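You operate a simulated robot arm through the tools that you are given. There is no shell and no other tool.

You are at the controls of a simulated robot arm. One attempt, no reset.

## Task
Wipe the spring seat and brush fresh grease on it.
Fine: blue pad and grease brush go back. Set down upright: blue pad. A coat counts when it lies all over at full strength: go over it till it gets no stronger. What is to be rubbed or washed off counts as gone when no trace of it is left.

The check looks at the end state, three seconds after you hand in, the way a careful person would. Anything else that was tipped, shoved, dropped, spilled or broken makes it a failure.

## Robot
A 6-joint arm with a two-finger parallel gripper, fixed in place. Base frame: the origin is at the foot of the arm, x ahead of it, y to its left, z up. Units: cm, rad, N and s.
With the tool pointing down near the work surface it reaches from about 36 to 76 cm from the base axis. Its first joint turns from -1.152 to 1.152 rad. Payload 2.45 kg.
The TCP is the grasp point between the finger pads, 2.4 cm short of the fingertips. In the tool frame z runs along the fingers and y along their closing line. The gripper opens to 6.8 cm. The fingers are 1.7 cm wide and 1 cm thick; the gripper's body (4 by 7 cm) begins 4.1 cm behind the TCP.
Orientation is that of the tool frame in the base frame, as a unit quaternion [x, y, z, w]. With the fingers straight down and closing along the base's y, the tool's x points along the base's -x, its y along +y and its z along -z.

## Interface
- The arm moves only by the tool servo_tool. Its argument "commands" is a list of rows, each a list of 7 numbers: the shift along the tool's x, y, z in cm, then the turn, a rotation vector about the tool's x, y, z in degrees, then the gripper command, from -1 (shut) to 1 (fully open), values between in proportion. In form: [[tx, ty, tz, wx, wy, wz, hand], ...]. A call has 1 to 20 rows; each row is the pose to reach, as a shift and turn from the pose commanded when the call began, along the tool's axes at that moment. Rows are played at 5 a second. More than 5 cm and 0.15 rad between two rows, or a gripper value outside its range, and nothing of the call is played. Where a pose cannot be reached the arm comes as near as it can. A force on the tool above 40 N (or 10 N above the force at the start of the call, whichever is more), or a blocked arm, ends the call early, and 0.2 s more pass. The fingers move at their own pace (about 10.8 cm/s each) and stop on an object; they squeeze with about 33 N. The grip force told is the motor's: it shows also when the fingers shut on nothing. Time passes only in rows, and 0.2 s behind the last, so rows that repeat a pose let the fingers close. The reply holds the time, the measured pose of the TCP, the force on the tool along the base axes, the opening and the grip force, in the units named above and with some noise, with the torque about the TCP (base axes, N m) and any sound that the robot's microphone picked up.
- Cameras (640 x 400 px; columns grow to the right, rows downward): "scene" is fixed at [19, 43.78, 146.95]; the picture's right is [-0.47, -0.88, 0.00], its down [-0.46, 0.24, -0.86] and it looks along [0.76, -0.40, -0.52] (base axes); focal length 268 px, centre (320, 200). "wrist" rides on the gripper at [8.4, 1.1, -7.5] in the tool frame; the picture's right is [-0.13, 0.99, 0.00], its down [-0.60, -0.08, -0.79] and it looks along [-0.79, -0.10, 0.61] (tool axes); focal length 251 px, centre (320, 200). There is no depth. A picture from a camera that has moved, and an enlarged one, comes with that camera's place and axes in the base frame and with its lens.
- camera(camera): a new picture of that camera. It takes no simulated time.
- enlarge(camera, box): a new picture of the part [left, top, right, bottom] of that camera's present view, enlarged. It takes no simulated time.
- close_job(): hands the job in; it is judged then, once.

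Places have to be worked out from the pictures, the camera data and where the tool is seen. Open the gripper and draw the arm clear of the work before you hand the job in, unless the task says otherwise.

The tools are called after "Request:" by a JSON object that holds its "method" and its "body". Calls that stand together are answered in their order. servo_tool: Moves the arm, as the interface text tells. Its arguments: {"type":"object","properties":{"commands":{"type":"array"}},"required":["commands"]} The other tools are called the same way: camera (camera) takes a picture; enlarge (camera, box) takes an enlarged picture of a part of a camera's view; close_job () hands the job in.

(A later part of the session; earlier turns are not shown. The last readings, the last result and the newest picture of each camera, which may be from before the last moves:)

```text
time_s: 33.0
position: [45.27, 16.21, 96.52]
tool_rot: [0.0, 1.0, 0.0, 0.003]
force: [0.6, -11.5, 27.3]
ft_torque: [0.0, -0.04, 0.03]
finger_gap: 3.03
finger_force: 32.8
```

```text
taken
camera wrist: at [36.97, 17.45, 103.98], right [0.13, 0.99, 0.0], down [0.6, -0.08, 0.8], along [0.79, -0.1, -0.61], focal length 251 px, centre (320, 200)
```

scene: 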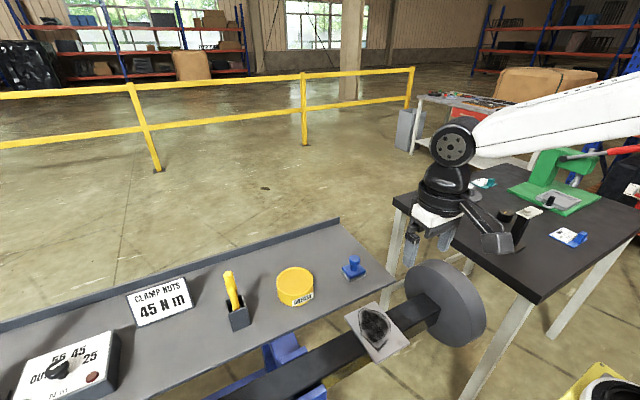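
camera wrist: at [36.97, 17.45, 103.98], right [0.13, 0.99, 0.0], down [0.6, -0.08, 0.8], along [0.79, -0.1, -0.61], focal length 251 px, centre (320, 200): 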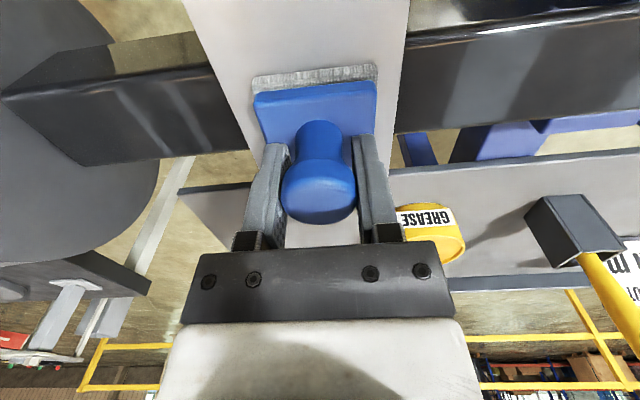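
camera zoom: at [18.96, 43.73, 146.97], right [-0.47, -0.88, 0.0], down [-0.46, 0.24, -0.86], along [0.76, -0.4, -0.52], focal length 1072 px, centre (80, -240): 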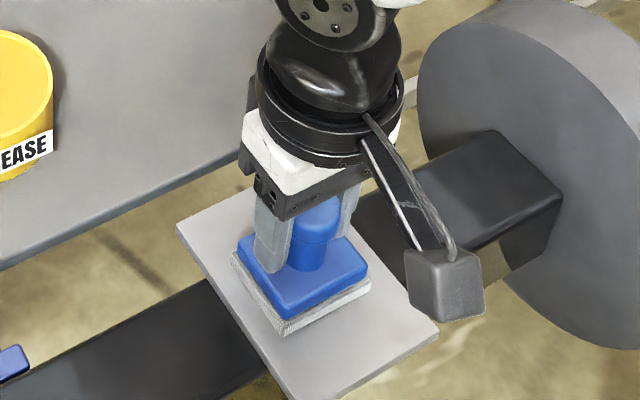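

Contact is firm now (~27 N). I raster the whole seat at this depth, out to the edges.

Request:
{"method": "servo_tool", "body": {"commands": [[2, -1, 0, 0, 0, 0, -1], [3.8, -2.2, 0, 0, 0, 0, -1], [1.2, -2.2, 0, 0, 0, 0, -1], [-1.2, -2.2, 0, 0, 0, 0, -1], [-3.8, -2.2, 0, 0, 0, 0, -1], [-3.8, 0, 0, 0, 0, 0, -1], [-1.2, 0, 0, 0, 0, 0, -1], [1.2, 0, 0, 0, 0, 0, -1], [3.8, 0, 0, 0, 0, 0, -1], [3.8, 2.2, 0, 0, 0, 0, -1], [1.2, 2.2, 0, 0, 0, 0, -1], [-1.2, 2.2, 0, 0, 0, 0, -1], [-3.8, 2.2, 0, 0, 0, 0, -1], [-1.9, 1, 0, 0, 0, 0, -1], [0, 0, 0, 0, 0, 0, -1]]}}

Request:
{"method": "enlarge", "body": {"camera": "scene", "box": [330, 260, 430, 360]}}

Request:
{"method": "camera", "body": {"camera": "wrist"}}

```text
time_s: 36.2
position: [45.04, 16.07, 96.29]
tool_rot: [0.0, 1.0, 0.0, 0.002]
force: [3.9, 1.9, 6.9]
ft_torque: [0.11, -0.35, 0.03]
finger_gap: 3.04
finger_force: 32.9
```

```text
4.00 times, centred on (380, 310) of scene
camera zoom: at [19.0, 43.79, 146.95], right [-0.47, -0.88, 0.0], down [-0.46, 0.24, -0.86], along [0.76, -0.4, -0.52], focal length 1072 px, centre (80, -240)
```

zoom: 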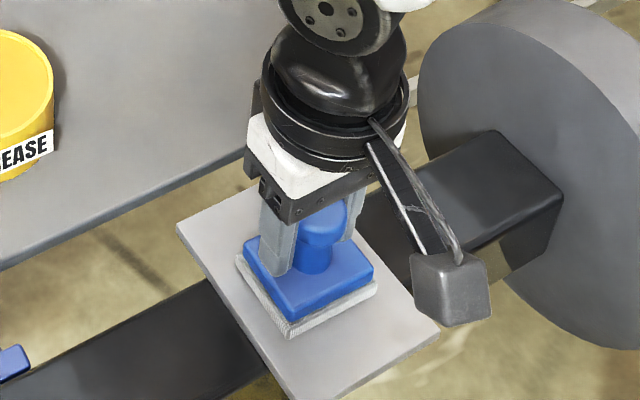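

```text
taken
camera wrist: at [36.81, 17.3, 103.81], right [0.13, 0.99, 0.0], down [0.6, -0.08, 0.79], along [0.79, -0.1, -0.61], focal length 251 px, centre (320, 200)
```

wrist: 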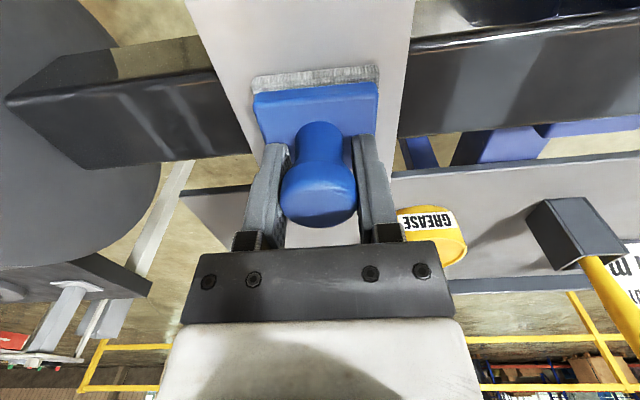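

Wipe done with contact held throughout. I lift and carry the pad back above its original place at (65.15, 7.8).

Request:
{"method": "servo_tool", "body": {"commands": [[0, 0, -3, 0, 0, 0, -1], [0, 0, -7, 0, 0, 0, -1], [-4, -1.5, -8.5, 0, 0, 0, -1], [-8, -3.3, -8.5, 0, 0, 0, -1], [-12, -5, -8.5, 0, 0, 0, -1], [-16, -6.7, -8.5, 0, 0, 0, -1], [-20.15, -8.35, -8.5, 0, 0, 0, -1], [-20.15, -8.35, -4.5, 0, 0, 0, -1], [-20.15, -8.35, 0, 0, 0, 0, -1], [-20.15, -8.35, 3.5, 0, 0, 0, -1], [-20.15, -8.35, 4.5, 0, 0, 0, -1], [-20.15, -8.35, 4.5, 0, 0, 0, -1]]}}

Request:
{"method": "enlarge", "body": {"camera": "scene", "box": [310, 220, 410, 300]}}

Request:
{"method": "enlarge", "body": {"camera": "scene", "box": [340, 295, 412, 367]}}

Request:
{"method": "camera", "body": {"camera": "wrist"}}

```text
time_s: 38.8
position: [65.13, 7.63, 92.13]
tool_rot: [-0.001, 1.0, 0.0, 0.001]
force: [-0.6, -0.4, -1.0]
ft_torque: [0.0, -0.01, 0.01]
finger_gap: 3.07
finger_force: 33.2
```

```text
5.00 times, centred on (360, 260) of scene
camera zoom: at [19.0, 43.78, 146.95], right [-0.47, -0.88, 0.0], down [-0.46, 0.24, -0.86], along [0.76, -0.4, -0.52], focal length 1340 px, centre (120, -100)
```

zoom: 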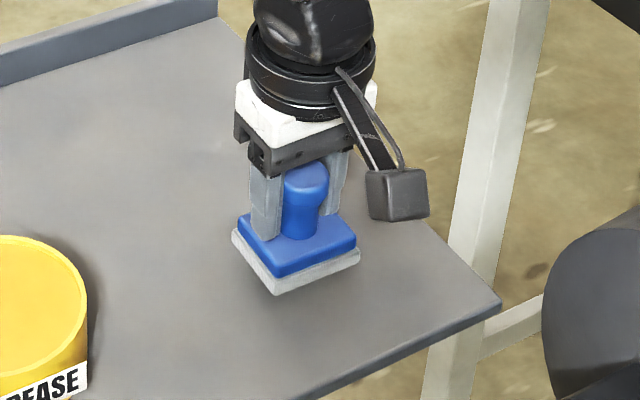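

```text
5.56 times, centred on (376, 331) of scene
camera zoom: at [19.0, 43.78, 146.95], right [-0.47, -0.88, 0.0], down [-0.46, 0.24, -0.86], along [0.76, -0.4, -0.52], focal length 1489 px, centre (9, -528)
```

zoom: 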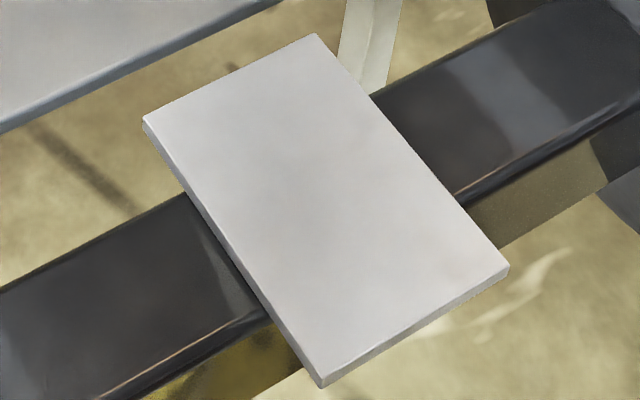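

```text
taken
camera wrist: at [56.92, 8.85, 99.57], right [0.13, 0.99, 0.0], down [0.6, -0.08, 0.79], along [0.79, -0.1, -0.61], focal length 251 px, centre (320, 200)
```

wrist: 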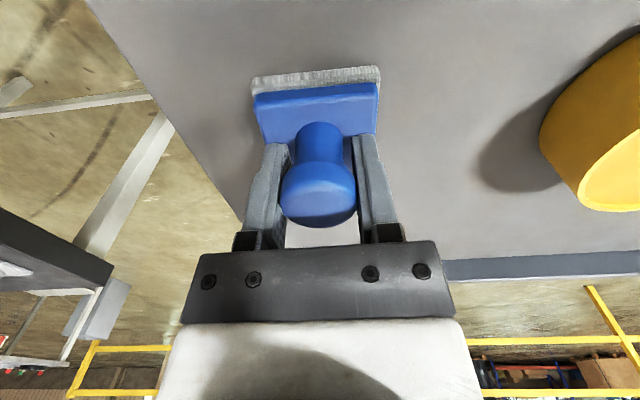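

Seat is clean. The pad hangs about 1.1 cm above the bench over its old spot; I lower gently, feeling for contact.

Request:
{"method": "servo_tool", "body": {"commands": [[-0.15, 0.2, 0.5, 0, 0, 0, -1], [-0.15, 0.2, 0.9, 0, 0, 0, -1], [-0.15, 0.2, 0.9, 0, 0, 0, -1]]}}

Request:
{"method": "servo_tool", "body": {"commands": [[0, 0, 0.12, 0, 0, 0, -1], [0, 0, 0.12, 0, 0, 0, -1]]}}

Request:
{"method": "enlarge", "body": {"camera": "scene", "box": [310, 220, 410, 300]}}

```text
time_s: 39.6
position: [65.39, 7.97, 91.24]
tool_rot: [0.001, 1.0, 0.0, 0.001]
force: [-0.1, 0.3, -0.5]
ft_torque: [0.01, 0.0, 0.01]
finger_gap: 3.03
finger_force: 33.2
```

```text
time_s: 40.2
position: [65.41, 7.93, 91.19]
tool_rot: [0.0, 1.0, 0.0, 0.001]
force: [-0.5, 0.2, -0.8]
ft_torque: [0.0, 0.0, 0.0]
finger_gap: 3.05
finger_force: 33.0
```

```text
5.00 times, centred on (360, 260) of scene
camera zoom: at [19.0, 43.78, 146.95], right [-0.47, -0.88, 0.0], down [-0.46, 0.24, -0.86], along [0.76, -0.4, -0.52], focal length 1340 px, centre (120, -100)
```

zoom: 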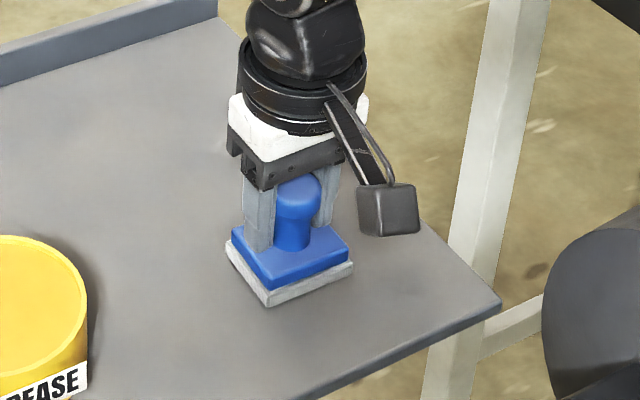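

About 0.3 cm remains; two more small steps.

Request:
{"method": "servo_tool", "body": {"commands": [[0, 0, 0.15, 0, 0, 0, -1], [0, 0, 0.15, 0, 0, 0, -1]]}}

Request:
{"method": "servo_tool", "body": {"commands": [[0, 0, 0.1, 0, 0, 0, -1], [0, 0, 0.1, 0, 0, 0, -1]]}}

```text
time_s: 40.8
position: [65.44, 7.95, 90.94]
tool_rot: [0.0, 1.0, 0.0, 0.002]
force: [0.4, -0.4, -1.2]
ft_torque: [0.0, -0.02, -0.02]
finger_gap: 3.05
finger_force: 33.1
```

```text
time_s: 41.4
position: [65.51, 8.12, 90.77]
tool_rot: [0.001, 1.0, 0.0, 0.001]
force: [-0.8, -0.6, -0.1]
ft_torque: [0.0, -0.03, 0.02]
finger_gap: 3.08
finger_force: 33.0
```

Request:
{"method": "servo_tool", "body": {"commands": [[0, 0, 0.1, 0, 0, 0, -1], [0, 0, 0.1, 0, 0, 0, -1]]}}

Request:
{"method": "enlarge", "body": {"camera": "scene", "box": [310, 220, 410, 300]}}

```text
time_s: 42.0
position: [65.48, 7.95, 90.78]
tool_rot: [0.0, 1.0, 0.0, 0.002]
force: [-5.5, -1.2, 14.1]
ft_torque: [-0.01, 0.12, 0.02]
finger_gap: 3.06
finger_force: 32.7
```

```text
5.00 times, centred on (360, 260) of scene
camera zoom: at [18.95, 43.78, 146.96], right [-0.47, -0.88, 0.0], down [-0.46, 0.24, -0.86], along [0.76, -0.4, -0.52], focal length 1340 px, centre (120, -100)
```

zoom: 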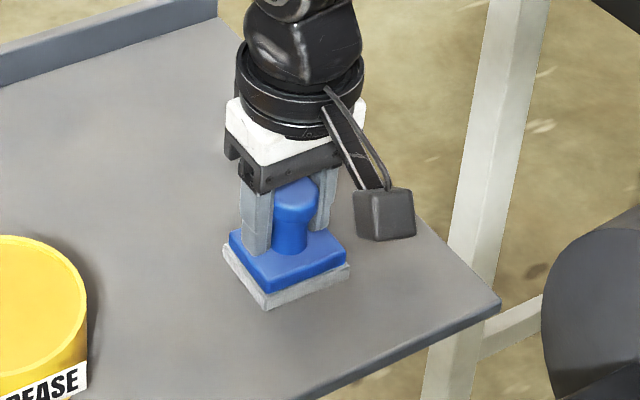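

Contact at 14 N: the pad stands on the bench. I open the gripper and rise straight up.

Request:
{"method": "servo_tool", "body": {"commands": [[0, 0, 0, 0, 0, 0, 0], [0, 0, 0, 0, 0, 0, 1], [0, 0, 0, 0, 0, 0, 1], [0, 0, -2, 0, 0, 0, 1], [0, 0, -5, 0, 0, 0, 1], [0, 0, -9, 0, 0, 0, 1], [0, 0, -13, 0, 0, 0, 1], [0, 0, -17, 0, 0, 0, 1], [0, 0, -17, 0, 0, 0, 1]]}}

Request:
{"method": "enlarge", "body": {"camera": "scene", "box": [310, 220, 410, 300]}}

Request:
{"method": "camera", "body": {"camera": "wrist"}}

```text
time_s: 44.0
position: [65.3, 8.1, 107.96]
tool_rot: [0.0, 1.0, 0.0, 0.001]
force: [0.2, 1.0, -0.3]
ft_torque: [0.02, 0.0, -0.05]
finger_gap: 6.81
finger_force: 0.1
```

```text
5.00 times, centred on (360, 260) of scene
camera zoom: at [19.0, 43.78, 146.95], right [-0.47, -0.88, 0.0], down [-0.46, 0.24, -0.86], along [0.76, -0.4, -0.52], focal length 1340 px, centre (120, -100)
```

zoom: 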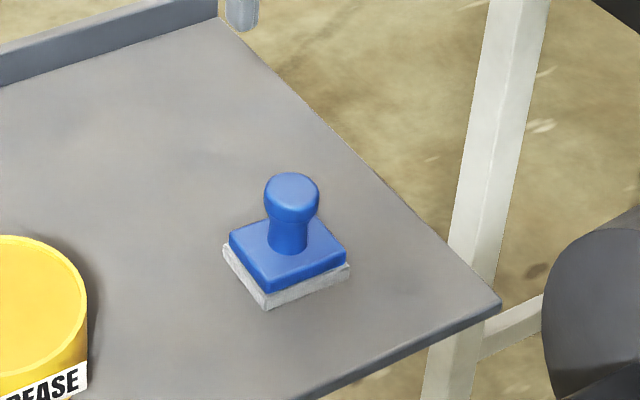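

```text
taken
camera wrist: at [57.05, 9.39, 115.35], right [0.13, 0.99, 0.0], down [0.6, -0.08, 0.79], along [0.79, -0.1, -0.61], focal length 251 px, centre (320, 200)
```

wrist: 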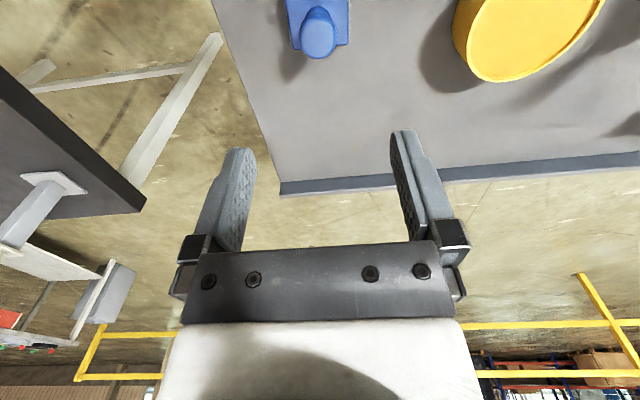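

The pad is back upright on its spot. The views put the brush box at about x 62.9–67, y 40.1–44.2 (top z ≈ 93.3) with the handle standing nearly vertical, its end near (65.5, 42.3, 102); the tin is centred near (66.6, 26.3), rim z ≈ 90.7. I move near the brush for a closer look.

Request:
{"method": "servo_tool", "body": {"commands": [[0.7, 4.3, -0.3, 0, 0, 0, 1], [1.4, 8.6, -0.6, 0, 0, 0, 1], [2.1, 12.9, -0.9, 0, 0, 0, 1], [2.8, 17.2, -1.2, 0, 0, 0, 1], [3.5, 21.5, -1.5, 0, 0, 0, 1], [4.2, 25.8, -1.8, 0, 0, 0, 1], [4.9, 30.1, -2.0, 0, 0, 0, 1], [5.3, 34.2, -2.3, 0, 0, 0, 1], [5.3, 34.2, -2.3, 0, 0, 0, 1]]}}

Request:
{"method": "camera", "body": {"camera": "wrist"}}

Request:
{"method": "enlarge", "body": {"camera": "scene", "box": [180, 200, 300, 340]}}

```text
time_s: 46.0
position: [59.98, 42.07, 109.78]
tool_rot: [0.001, 1.0, -0.001, 0.0]
force: [-0.3, -0.1, -0.3]
ft_torque: [0.02, -0.01, 0.03]
finger_gap: 6.79
finger_force: 0.1
```

```text
taken
camera wrist: at [51.75, 43.19, 117.2], right [0.13, 0.99, 0.0], down [0.6, -0.08, 0.79], along [0.79, -0.1, -0.61], focal length 251 px, centre (320, 200)
```

wrist: 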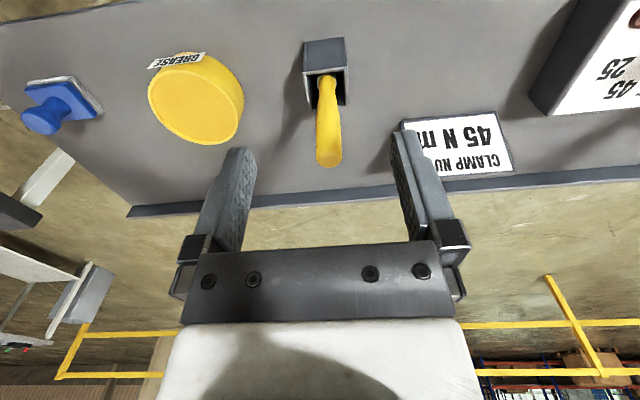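

```text
2.86 times, centred on (240, 270) of scene
camera zoom: at [18.99, 43.79, 146.95], right [-0.47, -0.88, 0.0], down [-0.46, 0.24, -0.86], along [0.76, -0.4, -0.52], focal length 766 px, centre (549, 0)
```

zoom: 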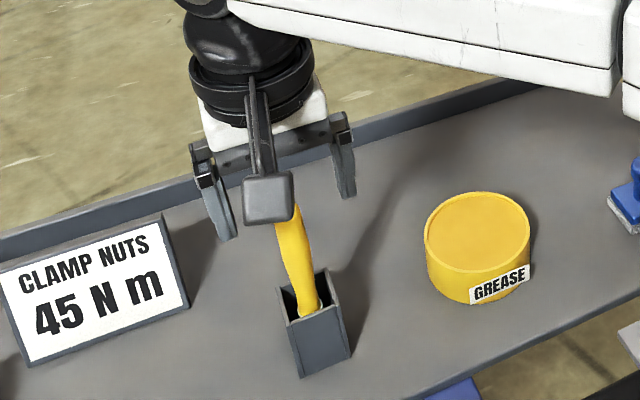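

Request:
{"method": "enlarge", "body": {"camera": "wrist", "box": [260, 20, 400, 180]}}

Request:
{"method": "enlarge", "body": {"camera": "scene", "box": [215, 255, 275, 345]}}

```text
2.50 times, centred on (330, 100) of wrist
camera zoom: at [51.75, 43.19, 117.2], right [0.13, 0.99, 0.0], down [0.6, -0.08, 0.79], along [0.79, -0.1, -0.61], focal length 629 px, centre (295, 450)
```

zoom: 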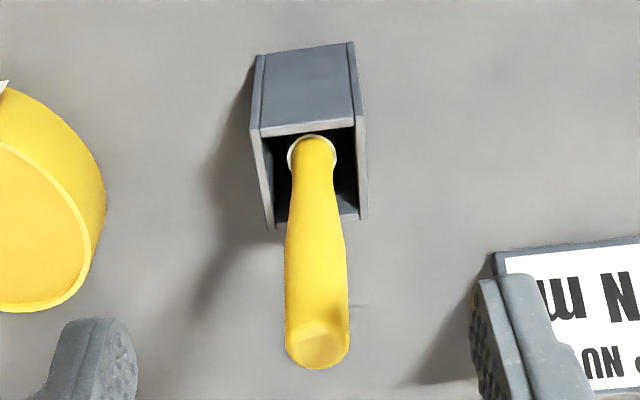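

```text
4.44 times, centred on (245, 300) of scene
camera zoom: at [18.99, 43.79, 146.95], right [-0.47, -0.88, 0.0], down [-0.46, 0.24, -0.86], along [0.76, -0.4, -0.52], focal length 1191 px, centre (653, -244)
```

zoom: 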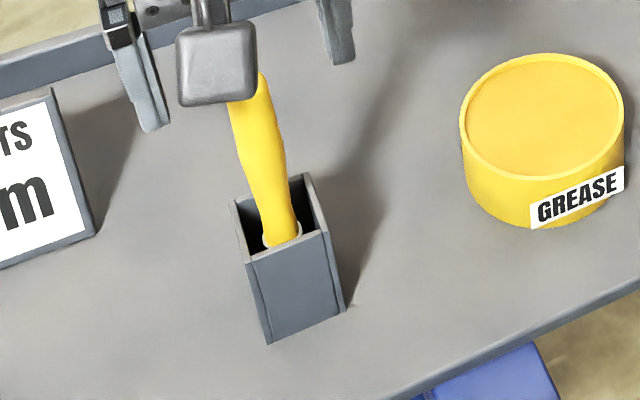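

The handle is nearly vertical, its axis about (65.1, 42.15) at mid height. I position above it and take a check picture before descending.

Request:
{"method": "servo_tool", "body": {"commands": [[-2.6, 0, 1, 0, 0, 0, 1], [-5.15, -0.05, 3, 0, 0, 0, 1], [-5.15, -0.05, 3, 0, 0, 0, 1]]}}

Request:
{"method": "camera", "body": {"camera": "wrist"}}

```text
time_s: 46.8
position: [63.15, 40.14, 106.39]
tool_rot: [0.0, 1.0, 0.0, 0.001]
force: [0.2, 0.2, 0.7]
ft_torque: [0.0, 0.02, 0.03]
finger_gap: 6.8
finger_force: 0.0
out of reach, approached as far as the arm can: row 1, 2, 3
```

```text
taken
camera wrist: at [54.85, 41.3, 113.94], right [0.13, 0.99, 0.0], down [0.6, -0.08, 0.79], along [0.79, -0.1, -0.61], focal length 251 px, centre (320, 200)
```

wrist: 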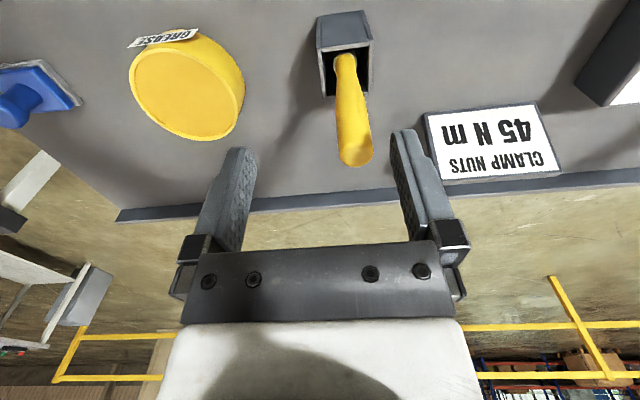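

Straight down, the brush (radius ≈ 77.6 cm) is just out of reach. I tilt the tool about 18° so the fingers point outward, which brings the wrist inward, and see where the TCP ends up.

Request:
{"method": "servo_tool", "body": {"commands": [[0, 0, 0, 0, -6, 0, 1], [0, 0, 0, 0, -12, 0, 1], [0, 0, 0, 0, -18, 0, 1], [0, 0, 0, 0, -18, 0, 1]]}}

Request:
{"method": "camera", "body": {"camera": "wrist"}}

Request:
{"method": "enlarge", "body": {"camera": "scene", "box": [180, 200, 300, 340]}}

```text
time_s: 47.8
position: [65.8, 43.05, 107.81]
tool_rot: [0.0, 0.988, 0.0, 0.157]
force: [-0.3, 0.0, 0.0]
ft_torque: [0.01, -0.01, -0.01]
finger_gap: 6.79
finger_force: 0.1
out of reach, approached as far as the arm can: row 1, 2, 3, 4
```

```text
taken
camera wrist: at [55.7, 44.29, 112.24], right [0.12, 0.99, 0.04], down [0.33, -0.08, 0.94], along [0.94, -0.1, -0.33], focal length 251 px, centre (320, 200)
```

wrist: 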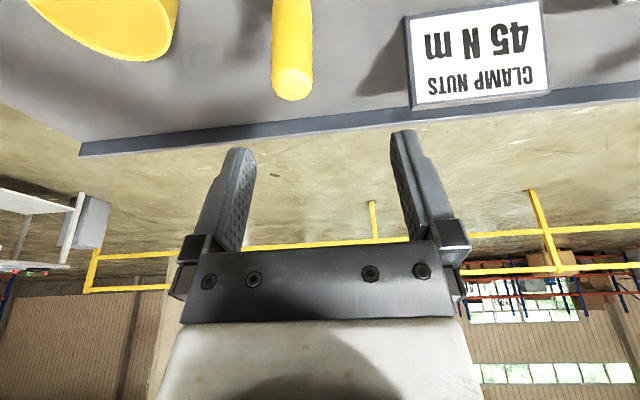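

```text
2.86 times, centred on (240, 270) of scene
camera zoom: at [19.0, 43.79, 146.95], right [-0.47, -0.88, 0.0], down [-0.46, 0.24, -0.86], along [0.76, -0.4, -0.52], focal length 766 px, centre (549, 0)
```

zoom: 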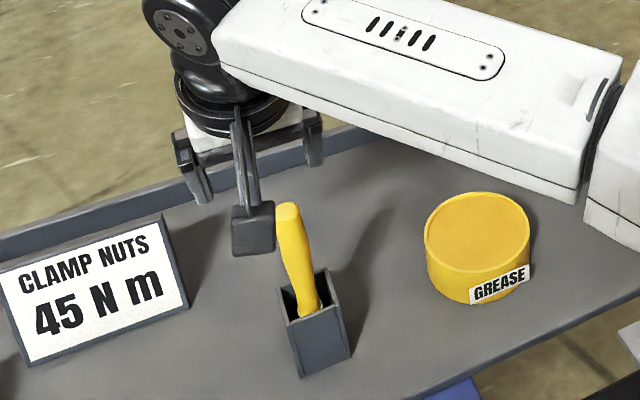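

The reported pose is off the request, so the arm is still at its limit. I pull back a bit to get a well-defined reachable pose.

Request:
{"method": "servo_tool", "body": {"commands": [[2.85, -2, -0.93, 0, 0, 0, 1], [2.85, -2, -0.93, 0, 0, 0, 1]]}}

```text
time_s: 48.4
position: [65.83, 43.15, 108.0]
tool_rot: [0.0, 0.988, -0.001, 0.156]
force: [-0.1, 0.1, 0.7]
ft_torque: [-0.02, 0.01, 0.03]
finger_gap: 6.79
finger_force: 0.1
out of reach, approached as far as the arm can: row 1, 2
```

No change, so the commanded pose must still lie beyond reach. I pull back further in steps.

Request:
{"method": "servo_tool", "body": {"commands": [[2.85, -2, -0.93, 0, 0, 0, 1], [5.7, -4, -1.86, 0, 0, 0, 1], [5.7, -4, -1.86, 0, 0, 0, 1]]}}

```text
time_s: 49.2
position: [65.69, 43.15, 108.07]
tool_rot: [0.0, 0.988, 0.0, 0.156]
force: [-0.3, 0.0, 0.0]
ft_torque: [-0.03, 0.02, -0.02]
finger_gap: 6.81
finger_force: 0.1
out of reach, approached as far as the arm can: row 1, 2, 3
```

The arm doesn't respond along that direction; I undo the tilt and see how the pose responds.

Request:
{"method": "servo_tool", "body": {"commands": [[0, 0, 0, 0, 6, 0, 1], [0, 0, 0, 0, 12, 0, 1], [0, 0, 0, 0, 18, 0, 1], [0, 0, 0, 0, 18, 0, 1]]}}

Request:
{"method": "camera", "body": {"camera": "scene"}}

```text
time_s: 50.2
position: [62.44, 40.72, 107.73]
tool_rot: [0.0, 1.0, 0.0, 0.0]
force: [-0.8, -0.3, 0.4]
ft_torque: [0.02, -0.02, -0.02]
finger_gap: 6.81
finger_force: 0.1
out of reach, approached as far as the arm can: row 1, 2, 3, 4
```

```text
taken
```

scene: 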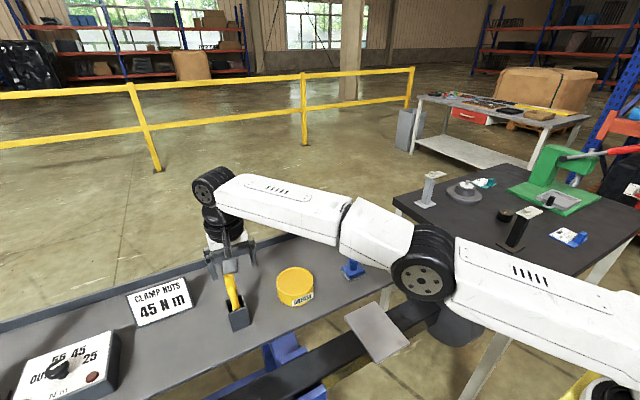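

The elbow is stretched nearly straight, so the solver seems stuck at the singularity. I try moving upward and inward in several rows to unbend it.

Request:
{"method": "servo_tool", "body": {"commands": [[2, -1.5, -3, 0, 0, 0, 1], [4, -3, -6, 0, 0, 0, 1], [6, -4.5, -9, 0, 0, 0, 1], [6, -4.5, -9, 0, 0, 0, 1]]}}

```text
time_s: 51.2
position: [56.33, 36.26, 116.91]
tool_rot: [0.001, 1.0, 0.0, 0.001]
force: [0.0, 0.1, -0.1]
ft_torque: [0.0, -0.04, 0.0]
finger_gap: 6.8
finger_force: 0.2
```

Unstuck: the arm follows exactly again. I tilt 24° here first (arm well bent), then go to the brush.

Request:
{"method": "servo_tool", "body": {"commands": [[0, 0, 0, 0, -8, 0, 1], [0, 0, 0, 0, -16, 0, 1], [0, 0, 0, 0, -24, 0, 1], [0, 0, 0, 0, -24, 0, 1]]}}

```text
time_s: 52.2
position: [56.45, 36.29, 116.84]
tool_rot: [-0.001, 0.978, -0.001, 0.209]
force: [0.3, -0.5, -0.1]
ft_torque: [0.0, 0.03, 0.01]
finger_gap: 6.81
finger_force: 0.1
```

Now I move to a point 10 cm back along the tilted tool axis from the intended grasp on the handle.

Request:
{"method": "servo_tool", "body": {"commands": [[-0.19, 1.97, 3.4, 0, 0, 0, 1], [-0.38, 3.93, 6.8, 0, 0, 0, 1], [-0.57, 5.9, 10.16, 0, 0, 0, 1], [-0.57, 5.9, 10.16, 0, 0, 0, 1]]}}

Request:
{"method": "camera", "body": {"camera": "wrist"}}

Request:
{"method": "enlarge", "body": {"camera": "scene", "box": [180, 200, 300, 340]}}

```text
time_s: 53.2
position: [61.69, 42.12, 107.67]
tool_rot: [-0.001, 0.978, 0.0, 0.209]
force: [0.3, -0.3, 1.0]
ft_torque: [0.01, 0.02, 0.0]
finger_gap: 6.81
finger_force: 0.1
```

```text
taken
camera wrist: at [51.07, 43.36, 111.07], right [0.12, 0.99, 0.05], down [0.23, -0.08, 0.97], along [0.97, -0.1, -0.23], focal length 251 px, centre (320, 200)
```

wrist: 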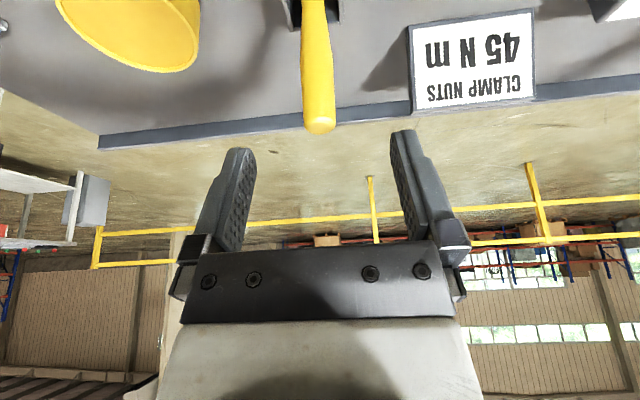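

```text
2.86 times, centred on (240, 270) of scene
camera zoom: at [19.0, 43.79, 146.95], right [-0.47, -0.88, 0.0], down [-0.46, 0.24, -0.86], along [0.76, -0.4, -0.52], focal length 766 px, centre (549, 0)
```

zoom: 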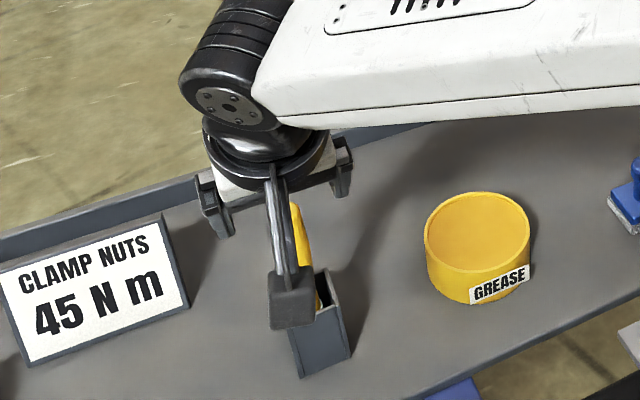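

Reached without limit trouble, and the handle is centred between the fingers. I advance along the tool axis over the handle, in two stages.

Request:
{"method": "servo_tool", "body": {"commands": [[0.1, -0.05, 3, 0, 0, 0, 1], [0.15, -0.05, 6, 0, 0, 0, 1], [0.15, -0.05, 6, 0, 0, 0, 1]]}}

Request:
{"method": "camera", "body": {"camera": "wrist"}}

```text
time_s: 54.0
position: [64.05, 42.1, 102.19]
tool_rot: [0.0, 0.978, 0.0, 0.209]
force: [-0.1, -0.4, 0.0]
ft_torque: [-0.05, 0.03, 0.02]
finger_gap: 6.82
finger_force: 0.0
```

```text
taken
camera wrist: at [53.45, 43.35, 105.49], right [0.12, 0.99, 0.05], down [0.23, -0.08, 0.97], along [0.97, -0.1, -0.23], focal length 251 px, centre (320, 200)
```

wrist: 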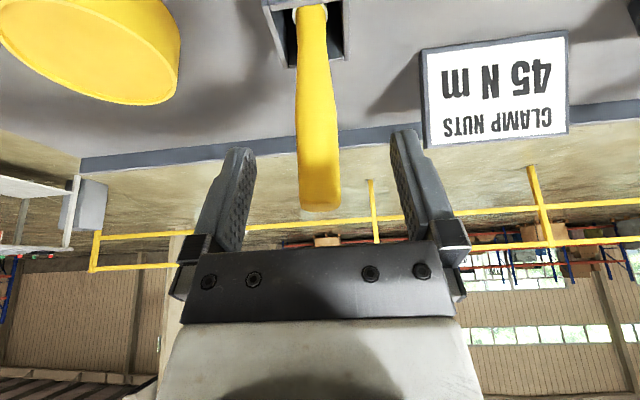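

The handle lies centred between the fingers with its end now at TCP level. I advance 3.3 cm more and close.

Request:
{"method": "servo_tool", "body": {"commands": [[0.05, -0.05, 1.8, 0, 0, 0, 1], [0.1, -0.05, 3.3, 0, 0, 0, 1], [0.1, -0.05, 3.3, 0, 0, 0, 1]]}}

Request:
{"method": "camera", "body": {"camera": "wrist"}}

Request:
{"method": "enlarge", "body": {"camera": "scene", "box": [180, 200, 300, 340]}}

```text
time_s: 54.8
position: [65.14, 42.02, 98.91]
tool_rot: [-0.001, 0.978, 0.0, 0.209]
force: [-0.1, -0.6, 0.2]
ft_torque: [0.04, 0.0, 0.01]
finger_gap: 6.78
finger_force: 0.0
```

```text
taken
camera wrist: at [54.58, 43.29, 102.4], right [0.12, 0.99, 0.05], down [0.23, -0.08, 0.97], along [0.97, -0.1, -0.23], focal length 251 px, centre (320, 200)
```

wrist: 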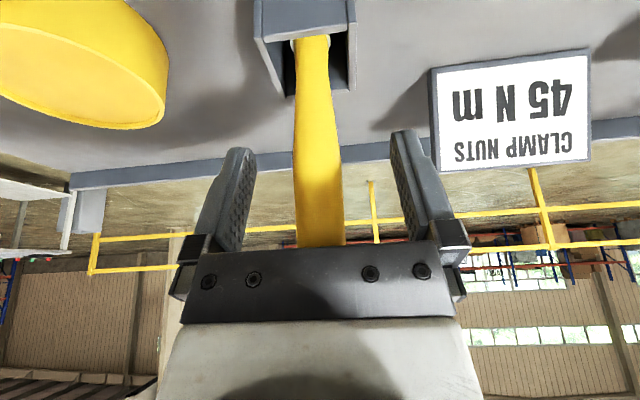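

```text
2.86 times, centred on (240, 270) of scene
camera zoom: at [19.0, 43.78, 146.95], right [-0.47, -0.88, 0.0], down [-0.46, 0.24, -0.86], along [0.76, -0.4, -0.52], focal length 766 px, centre (549, 0)
```

zoom: 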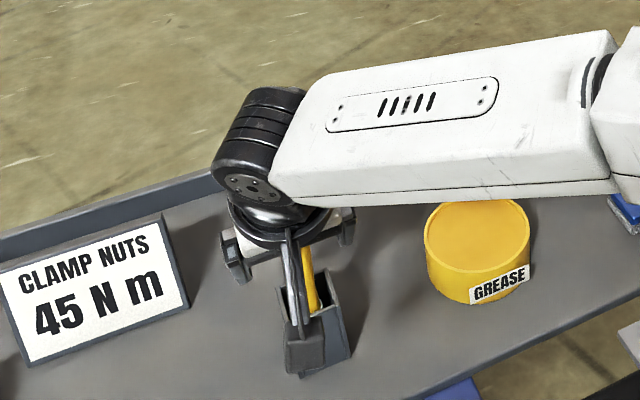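

No contact force; handle centred between the pads. Close the gripper.

Request:
{"method": "servo_tool", "body": {"commands": [[0, 0, 0, 0, 0, 0, 0], [0, 0, 0, 0, 0, 0, -1], [0, 0, 0, 0, 0, 0, -1], [0, 0, 0, 0, 0, 0, -1], [0, 0, 0, 0, 0, 0, -1]]}}

Request:
{"method": "camera", "body": {"camera": "wrist"}}

```text
time_s: 56.0
position: [65.14, 42.09, 99.07]
tool_rot: [0.001, 0.978, 0.0, 0.209]
force: [-0.1, 0.0, -0.8]
ft_torque: [-0.01, -0.01, -0.01]
finger_gap: 2.08
finger_force: 33.1
```

```text
taken
camera wrist: at [54.56, 43.3, 102.41], right [0.12, 0.99, 0.05], down [0.23, -0.08, 0.97], along [0.97, -0.1, -0.24], focal length 251 px, centre (320, 200)
```

wrist: 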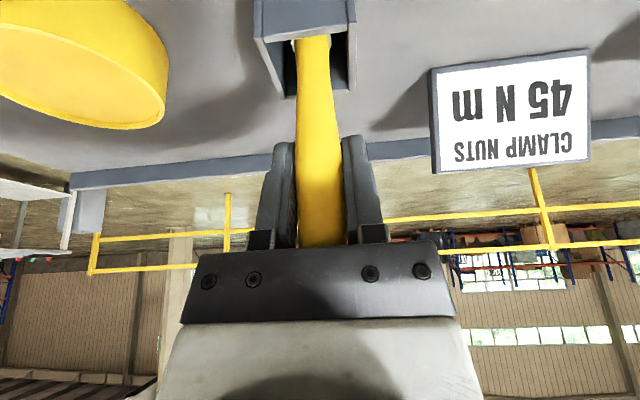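

Gripped at 2.08 cm. I lift straight up (base z) slowly, 5 cm first, to check the brush slides out of its box freely.

Request:
{"method": "servo_tool", "body": {"commands": [[-0.407, 0, -0.9135, 0, 0, 0, -1], [-0.813, 0, -1.827, 0, 0, 0, -1], [-1.22, 0, -2.74, 0, 0, 0, -1], [-1.627, 0, -3.654, 0, 0, 0, -1], [-2.034, 0, -4.567, 0, 0, 0, -1]]}}

Request:
{"method": "enlarge", "body": {"camera": "scene", "box": [180, 200, 300, 340]}}

Request:
{"method": "camera", "body": {"camera": "wrist"}}

```text
time_s: 57.2
position: [64.96, 42.13, 104.16]
tool_rot: [0.001, 0.978, -0.001, 0.209]
force: [-0.3, 1.1, -0.5]
ft_torque: [0.03, -0.02, -0.01]
finger_gap: 2.07
finger_force: 33.2
```

```text
2.86 times, centred on (240, 270) of scene
camera zoom: at [19.0, 43.78, 146.95], right [-0.47, -0.88, 0.0], down [-0.46, 0.24, -0.86], along [0.76, -0.4, -0.52], focal length 766 px, centre (549, 0)
```

zoom: 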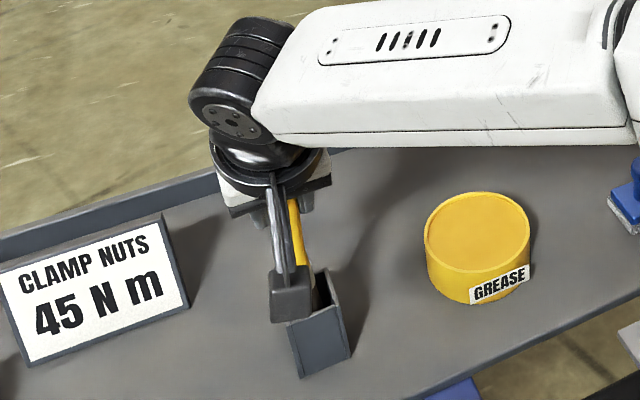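

```text
taken
camera wrist: at [54.48, 43.35, 107.48], right [0.12, 0.99, 0.05], down [0.23, -0.08, 0.97], along [0.97, -0.1, -0.23], focal length 251 px, centre (320, 200)
```

wrist: 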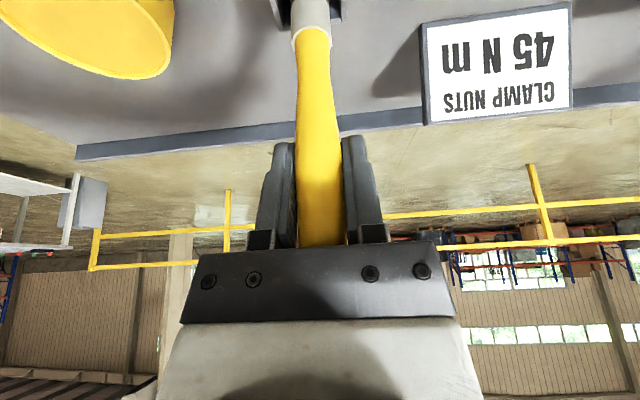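

The brush slides out cleanly; the ferrule is visible. I lift another 4 cm.

Request:
{"method": "servo_tool", "body": {"commands": [[-0.407, 0, -0.9135, 0, 0, 0, -1], [-0.813, 0, -1.827, 0, 0, 0, -1], [-1.22, 0, -2.74, 0, 0, 0, -1], [-1.627, 0, -3.654, 0, 0, 0, -1]]}}

Request:
{"method": "enlarge", "body": {"camera": "scene", "box": [180, 200, 300, 340]}}

Request:
{"method": "camera", "body": {"camera": "wrist"}}

```text
time_s: 58.2
position: [64.95, 42.36, 108.17]
tool_rot: [0.001, 0.978, -0.001, 0.209]
force: [-0.6, 0.4, -0.8]
ft_torque: [0.02, -0.01, 0.0]
finger_gap: 2.1
finger_force: 32.8
```

```text
2.86 times, centred on (240, 270) of scene
camera zoom: at [19.0, 43.78, 146.95], right [-0.47, -0.88, 0.0], down [-0.46, 0.24, -0.86], along [0.76, -0.4, -0.52], focal length 766 px, centre (549, 0)
```

zoom: 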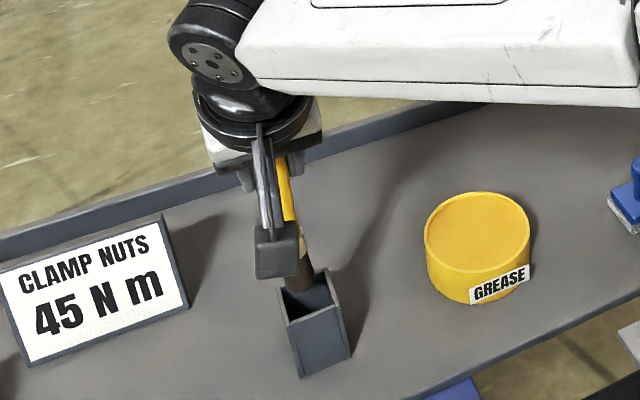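

```text
taken
camera wrist: at [54.33, 43.43, 111.53], right [0.12, 0.99, 0.05], down [0.23, -0.08, 0.97], along [0.97, -0.1, -0.24], focal length 251 px, centre (320, 200)
```

wrist: 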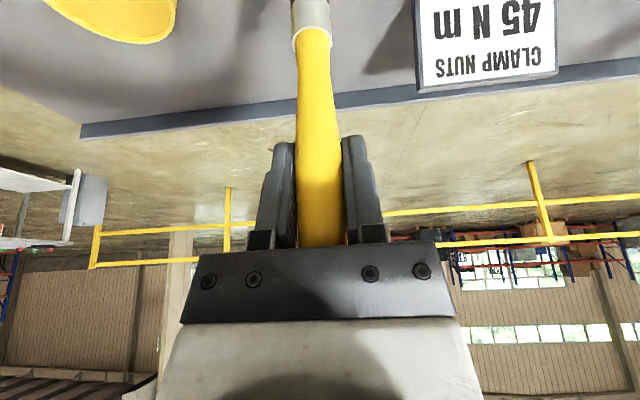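

The dark bristles are nearly out; their tip is just at the box mouth. I lift 2.5 cm more.

Request:
{"method": "servo_tool", "body": {"commands": [[-0.407, 0, -0.9135, 0, 0, 0, -1], [-0.813, 0, -1.827, 0, 0, 0, -1], [-1.017, 0, -2.284, 0, 0, 0, -1]]}}

Request:
{"method": "enlarge", "body": {"camera": "scene", "box": [200, 220, 290, 340]}}

```text
time_s: 59.0
position: [65.06, 42.27, 110.71]
tool_rot: [-0.002, 0.978, 0.001, 0.209]
force: [-0.3, 0.0, -1.5]
ft_torque: [-0.02, -0.01, 0.03]
finger_gap: 2.07
finger_force: 32.8
```

```text
3.33 times, centred on (245, 280) of scene
camera zoom: at [19.0, 43.78, 146.95], right [-0.47, -0.88, 0.0], down [-0.46, 0.24, -0.86], along [0.76, -0.4, -0.52], focal length 894 px, centre (570, -67)
```

zoom: 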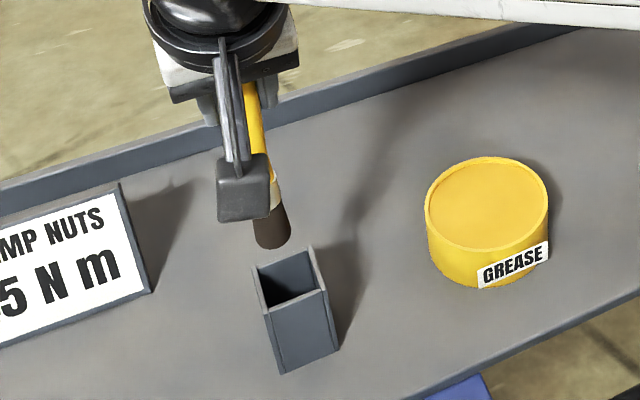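

The brush is free; its tip is about 12.8 cm below the TCP and ~1 cm toward −x. I carry it over the grease tin.

Request:
{"method": "servo_tool", "body": {"commands": [[-0.57, -4, 0.25, 0, 0, 0, -1], [-1.14, -8, 0.5, 0, 0, 0, -1], [-1.71, -12, 0.76, 0, 0, 0, -1], [-2.28, -15.9, 1.017, 0, 0, 0, -1], [-2.28, -15.9, 1.017, 0, 0, 0, -1]]}}

Request:
{"method": "enlarge", "body": {"camera": "scene", "box": [240, 210, 350, 330]}}

Request:
{"method": "camera", "body": {"camera": "wrist"}}

```text
time_s: 60.2
position: [67.49, 26.61, 110.61]
tool_rot: [-0.001, 0.978, 0.0, 0.209]
force: [-0.3, -0.5, -0.5]
ft_torque: [-0.01, 0.03, 0.03]
finger_gap: 2.07
finger_force: 33.1
```

```text
3.33 times, centred on (295, 270) of scene
camera zoom: at [19.0, 43.78, 146.95], right [-0.47, -0.88, 0.0], down [-0.46, 0.24, -0.86], along [0.76, -0.4, -0.52], focal length 894 px, centre (403, -33)
```

zoom: 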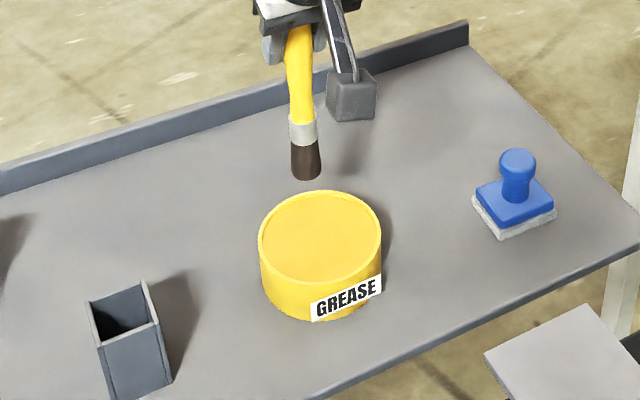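

```text
taken
camera wrist: at [56.88, 27.77, 113.96], right [0.12, 0.99, 0.05], down [0.23, -0.08, 0.97], along [0.97, -0.1, -0.23], focal length 251 px, centre (320, 200)
```

wrist: 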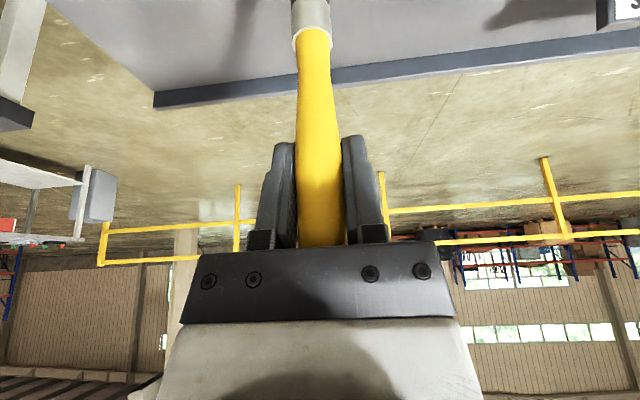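

The tip is right over the tin (about 0.6 cm toward +y of centre). I descend until just above the grease.

Request:
{"method": "servo_tool", "body": {"commands": [[1.22, -0.5, 2.74, 0, 0, 0, -1], [2.24, -0.5, 5.02, 0, 0, 0, -1], [2.77, -0.5, 6.21, 0, 0, 0, -1], [2.77, -0.5, 6.21, 0, 0, 0, -1]]}}

Request:
{"method": "enlarge", "body": {"camera": "scene", "box": [250, 240, 340, 320]}}

```text
time_s: 61.2
position: [67.55, 25.98, 103.8]
tool_rot: [-0.001, 0.978, 0.0, 0.209]
force: [-0.5, -0.4, -0.5]
ft_torque: [0.01, 0.01, 0.0]
finger_gap: 2.07
finger_force: 33.2
```

```text
5.00 times, centred on (295, 280) of scene
camera zoom: at [19.0, 43.78, 146.95], right [-0.47, -0.88, 0.0], down [-0.46, 0.24, -0.86], along [0.76, -0.4, -0.52], focal length 1340 px, centre (445, -200)
```

zoom: 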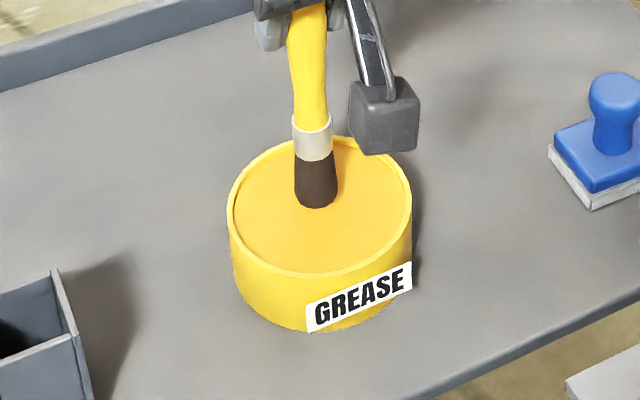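

The tip is right at the surface centre; I dip in small steps while watching the force.

Request:
{"method": "servo_tool", "body": {"commands": [[0.12, 0, 0.27, 0, 0, 0, -1], [0.2, 0, 0.46, 0, 0, 0, -1], [0.2, 0, 0.46, 0, 0, 0, -1]]}}

Request:
{"method": "enlarge", "body": {"camera": "scene", "box": [250, 240, 340, 320]}}

```text
time_s: 62.0
position: [67.5, 25.88, 103.29]
tool_rot: [-0.001, 0.978, 0.0, 0.209]
force: [-0.3, 0.3, 0.5]
ft_torque: [0.03, 0.01, 0.01]
finger_gap: 2.08
finger_force: 32.6
```

```text
5.00 times, centred on (295, 280) of scene
camera zoom: at [19.0, 43.78, 146.95], right [-0.47, -0.88, 0.0], down [-0.46, 0.24, -0.86], along [0.76, -0.4, -0.52], focal length 1340 px, centre (445, -200)
```

zoom: 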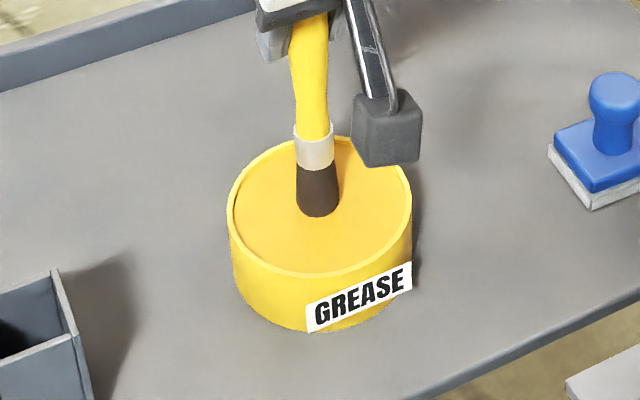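

Not yet contacting; I go another 0.6 cm.

Request:
{"method": "servo_tool", "body": {"commands": [[0.12, 0, 0.27, 0, 0, 0, -1], [0.24, 0, 0.55, 0, 0, 0, -1], [0.24, 0, 0.55, 0, 0, 0, -1]]}}

Request:
{"method": "enlarge", "body": {"camera": "scene", "box": [250, 240, 340, 320]}}

```text
time_s: 62.8
position: [67.55, 25.97, 103.04]
tool_rot: [-0.001, 0.977, 0.002, 0.212]
force: [-3.2, -0.2, 25.5]
ft_torque: [-0.04, 0.48, -0.01]
finger_gap: 2.09
finger_force: 32.3
```

```text
5.00 times, centred on (295, 280) of scene
camera zoom: at [18.93, 43.76, 146.97], right [-0.47, -0.88, 0.0], down [-0.46, 0.24, -0.86], along [0.76, -0.4, -0.52], focal length 1340 px, centre (445, -200)
```

zoom: 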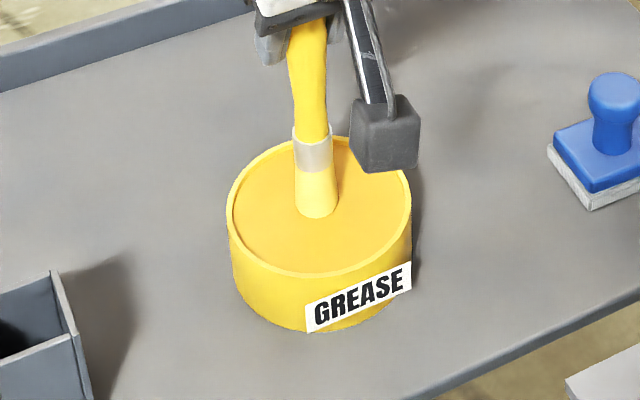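

The bristles are now loaded (yellow) at 25 N contact. I lift off and carry the brush to above the seat.

Request:
{"method": "servo_tool", "body": {"commands": [[-0.4, 0, -0.9, 0, 0, 0, -1], [-1.627, 0, -3.654, 0, 0, 0, -1], [-3.254, 0, -7.308, 0, 0, 0, -1], [0.02, -1.63, -8.765, 0, 0, 0, -1], [3.29, -3.27, -10.22, 0, 0, 0, -1], [6.57, -4.9, -11.68, 0, 0, 0, -1], [9.84, -6.53, -13.14, 0, 0, 0, -1], [13.11, -8.17, -14.6, 0, 0, 0, -1], [16.39, -9.8, -16.05, 0, 0, 0, -1], [16.39, -9.8, -16.05, 0, 0, 0, -1]]}}

Request:
{"method": "enlarge", "body": {"camera": "scene", "box": [320, 250, 440, 370]}}

Request:
{"method": "camera", "body": {"camera": "wrist"}}

```text
time_s: 65.0
position: [46.17, 16.04, 110.2]
tool_rot: [-0.001, 0.978, 0.0, 0.209]
force: [0.1, 0.1, -0.4]
ft_torque: [0.0, -0.01, 0.0]
finger_gap: 2.09
finger_force: 33.1
```

```text
3.33 times, centred on (380, 310) of scene
camera zoom: at [19.0, 43.78, 146.95], right [-0.47, -0.88, 0.0], down [-0.46, 0.24, -0.86], along [0.76, -0.4, -0.52], focal length 894 px, centre (120, -167)
```

zoom: 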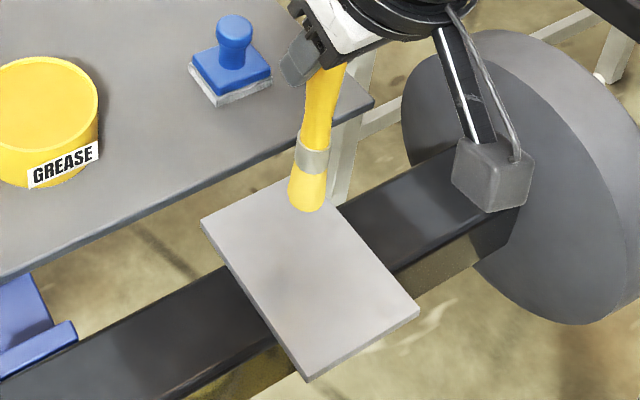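

```text
taken
camera wrist: at [35.53, 17.27, 113.63], right [0.12, 0.99, 0.05], down [0.23, -0.08, 0.97], along [0.97, -0.1, -0.23], focal length 251 px, centre (320, 200)
```

wrist: 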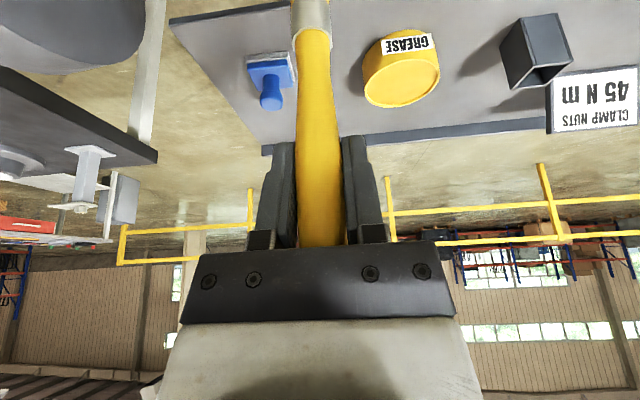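

The loaded tip is above the seat's centre (≈45.4, 16.6, 97.5). I descend close to the surface.

Request:
{"method": "servo_tool", "body": {"commands": [[1.0, 0, 2.25, 0, 0, 0, -1], [1.83, 0, 4.11, 0, 0, 0, -1], [2.115, 0, 4.75, 0, 0, 0, -1], [2.115, 0, 4.75, 0, 0, 0, -1]]}}

Request:
{"method": "servo_tool", "body": {"commands": [[0.12, 0, 0.27, 0, 0, 0, -1], [0.16, 0, 0.37, 0, 0, 0, -1], [0.16, 0, 0.37, 0, 0, 0, -1]]}}

Request:
{"method": "enlarge", "body": {"camera": "scene", "box": [320, 250, 440, 370]}}

```text
time_s: 66.0
position: [45.97, 16.06, 105.44]
tool_rot: [0.0, 0.978, -0.001, 0.209]
force: [-0.8, 0.6, -0.6]
ft_torque: [-0.01, 0.01, -0.02]
finger_gap: 2.08
finger_force: 32.9
```

```text
time_s: 66.8
position: [45.97, 16.12, 105.1]
tool_rot: [-0.001, 0.978, 0.001, 0.209]
force: [0.9, -0.2, -0.9]
ft_torque: [-0.02, 0.02, 0.03]
finger_gap: 2.07
finger_force: 33.1
```

```text
3.33 times, centred on (380, 310) of scene
camera zoom: at [19.0, 43.78, 146.95], right [-0.47, -0.88, 0.0], down [-0.46, 0.24, -0.86], along [0.76, -0.4, -0.52], focal length 894 px, centre (120, -167)
```

zoom: 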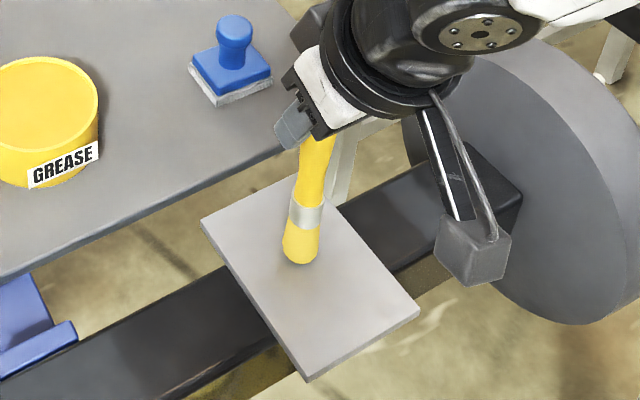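

Near the surface with no contact yet; continuing down in small steps.

Request:
{"method": "servo_tool", "body": {"commands": [[0.08, 0, 0.18, 0, 0, 0, -1], [0.12, 0, 0.27, 0, 0, 0, -1], [0.12, 0, 0.27, 0, 0, 0, -1]]}}

Request:
{"method": "servo_tool", "body": {"commands": [[0.08, 0, 0.18, 0, 0, 0, -1], [0.08, 0, 0.18, 0, 0, 0, -1]]}}

Request:
{"method": "servo_tool", "body": {"commands": [[0.08, 0, 0.18, 0, 0, 0, -1], [0.08, 0, 0.18, 0, 0, 0, -1]]}}

Request:
{"method": "enlarge", "body": {"camera": "scene", "box": [320, 250, 440, 370]}}

```text
time_s: 67.6
position: [45.85, 16.07, 104.77]
tool_rot: [0.0, 0.978, 0.001, 0.208]
force: [1.0, -0.9, -0.3]
ft_torque: [0.01, -0.02, 0.01]
finger_gap: 2.11
finger_force: 33.6
```

```text
time_s: 68.2
position: [45.98, 16.02, 104.61]
tool_rot: [0.0, 0.978, 0.001, 0.209]
force: [-0.3, -0.3, 3.2]
ft_torque: [-0.03, 0.07, 0.01]
finger_gap: 2.04
finger_force: 33.1
```

```text
time_s: 68.8
position: [46.09, 16.08, 104.61]
tool_rot: [0.0, 0.978, 0.002, 0.211]
force: [-2.8, -0.8, 26.9]
ft_torque: [-0.03, 0.33, -0.02]
finger_gap: 2.06
finger_force: 32.9
```

```text
3.33 times, centred on (380, 310) of scene
camera zoom: at [18.95, 43.77, 146.97], right [-0.47, -0.88, 0.0], down [-0.46, 0.24, -0.86], along [0.76, -0.4, -0.52], focal length 894 px, centre (120, -167)
```

zoom: 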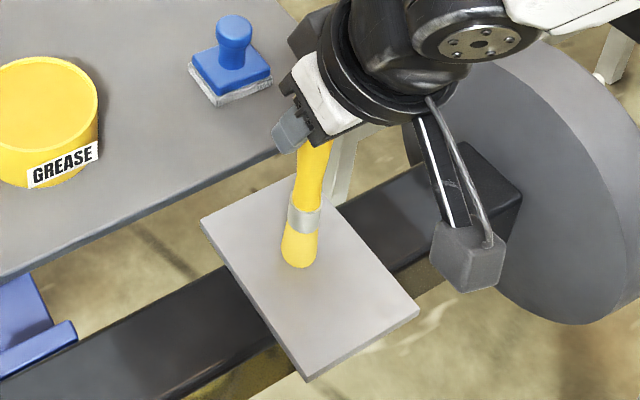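

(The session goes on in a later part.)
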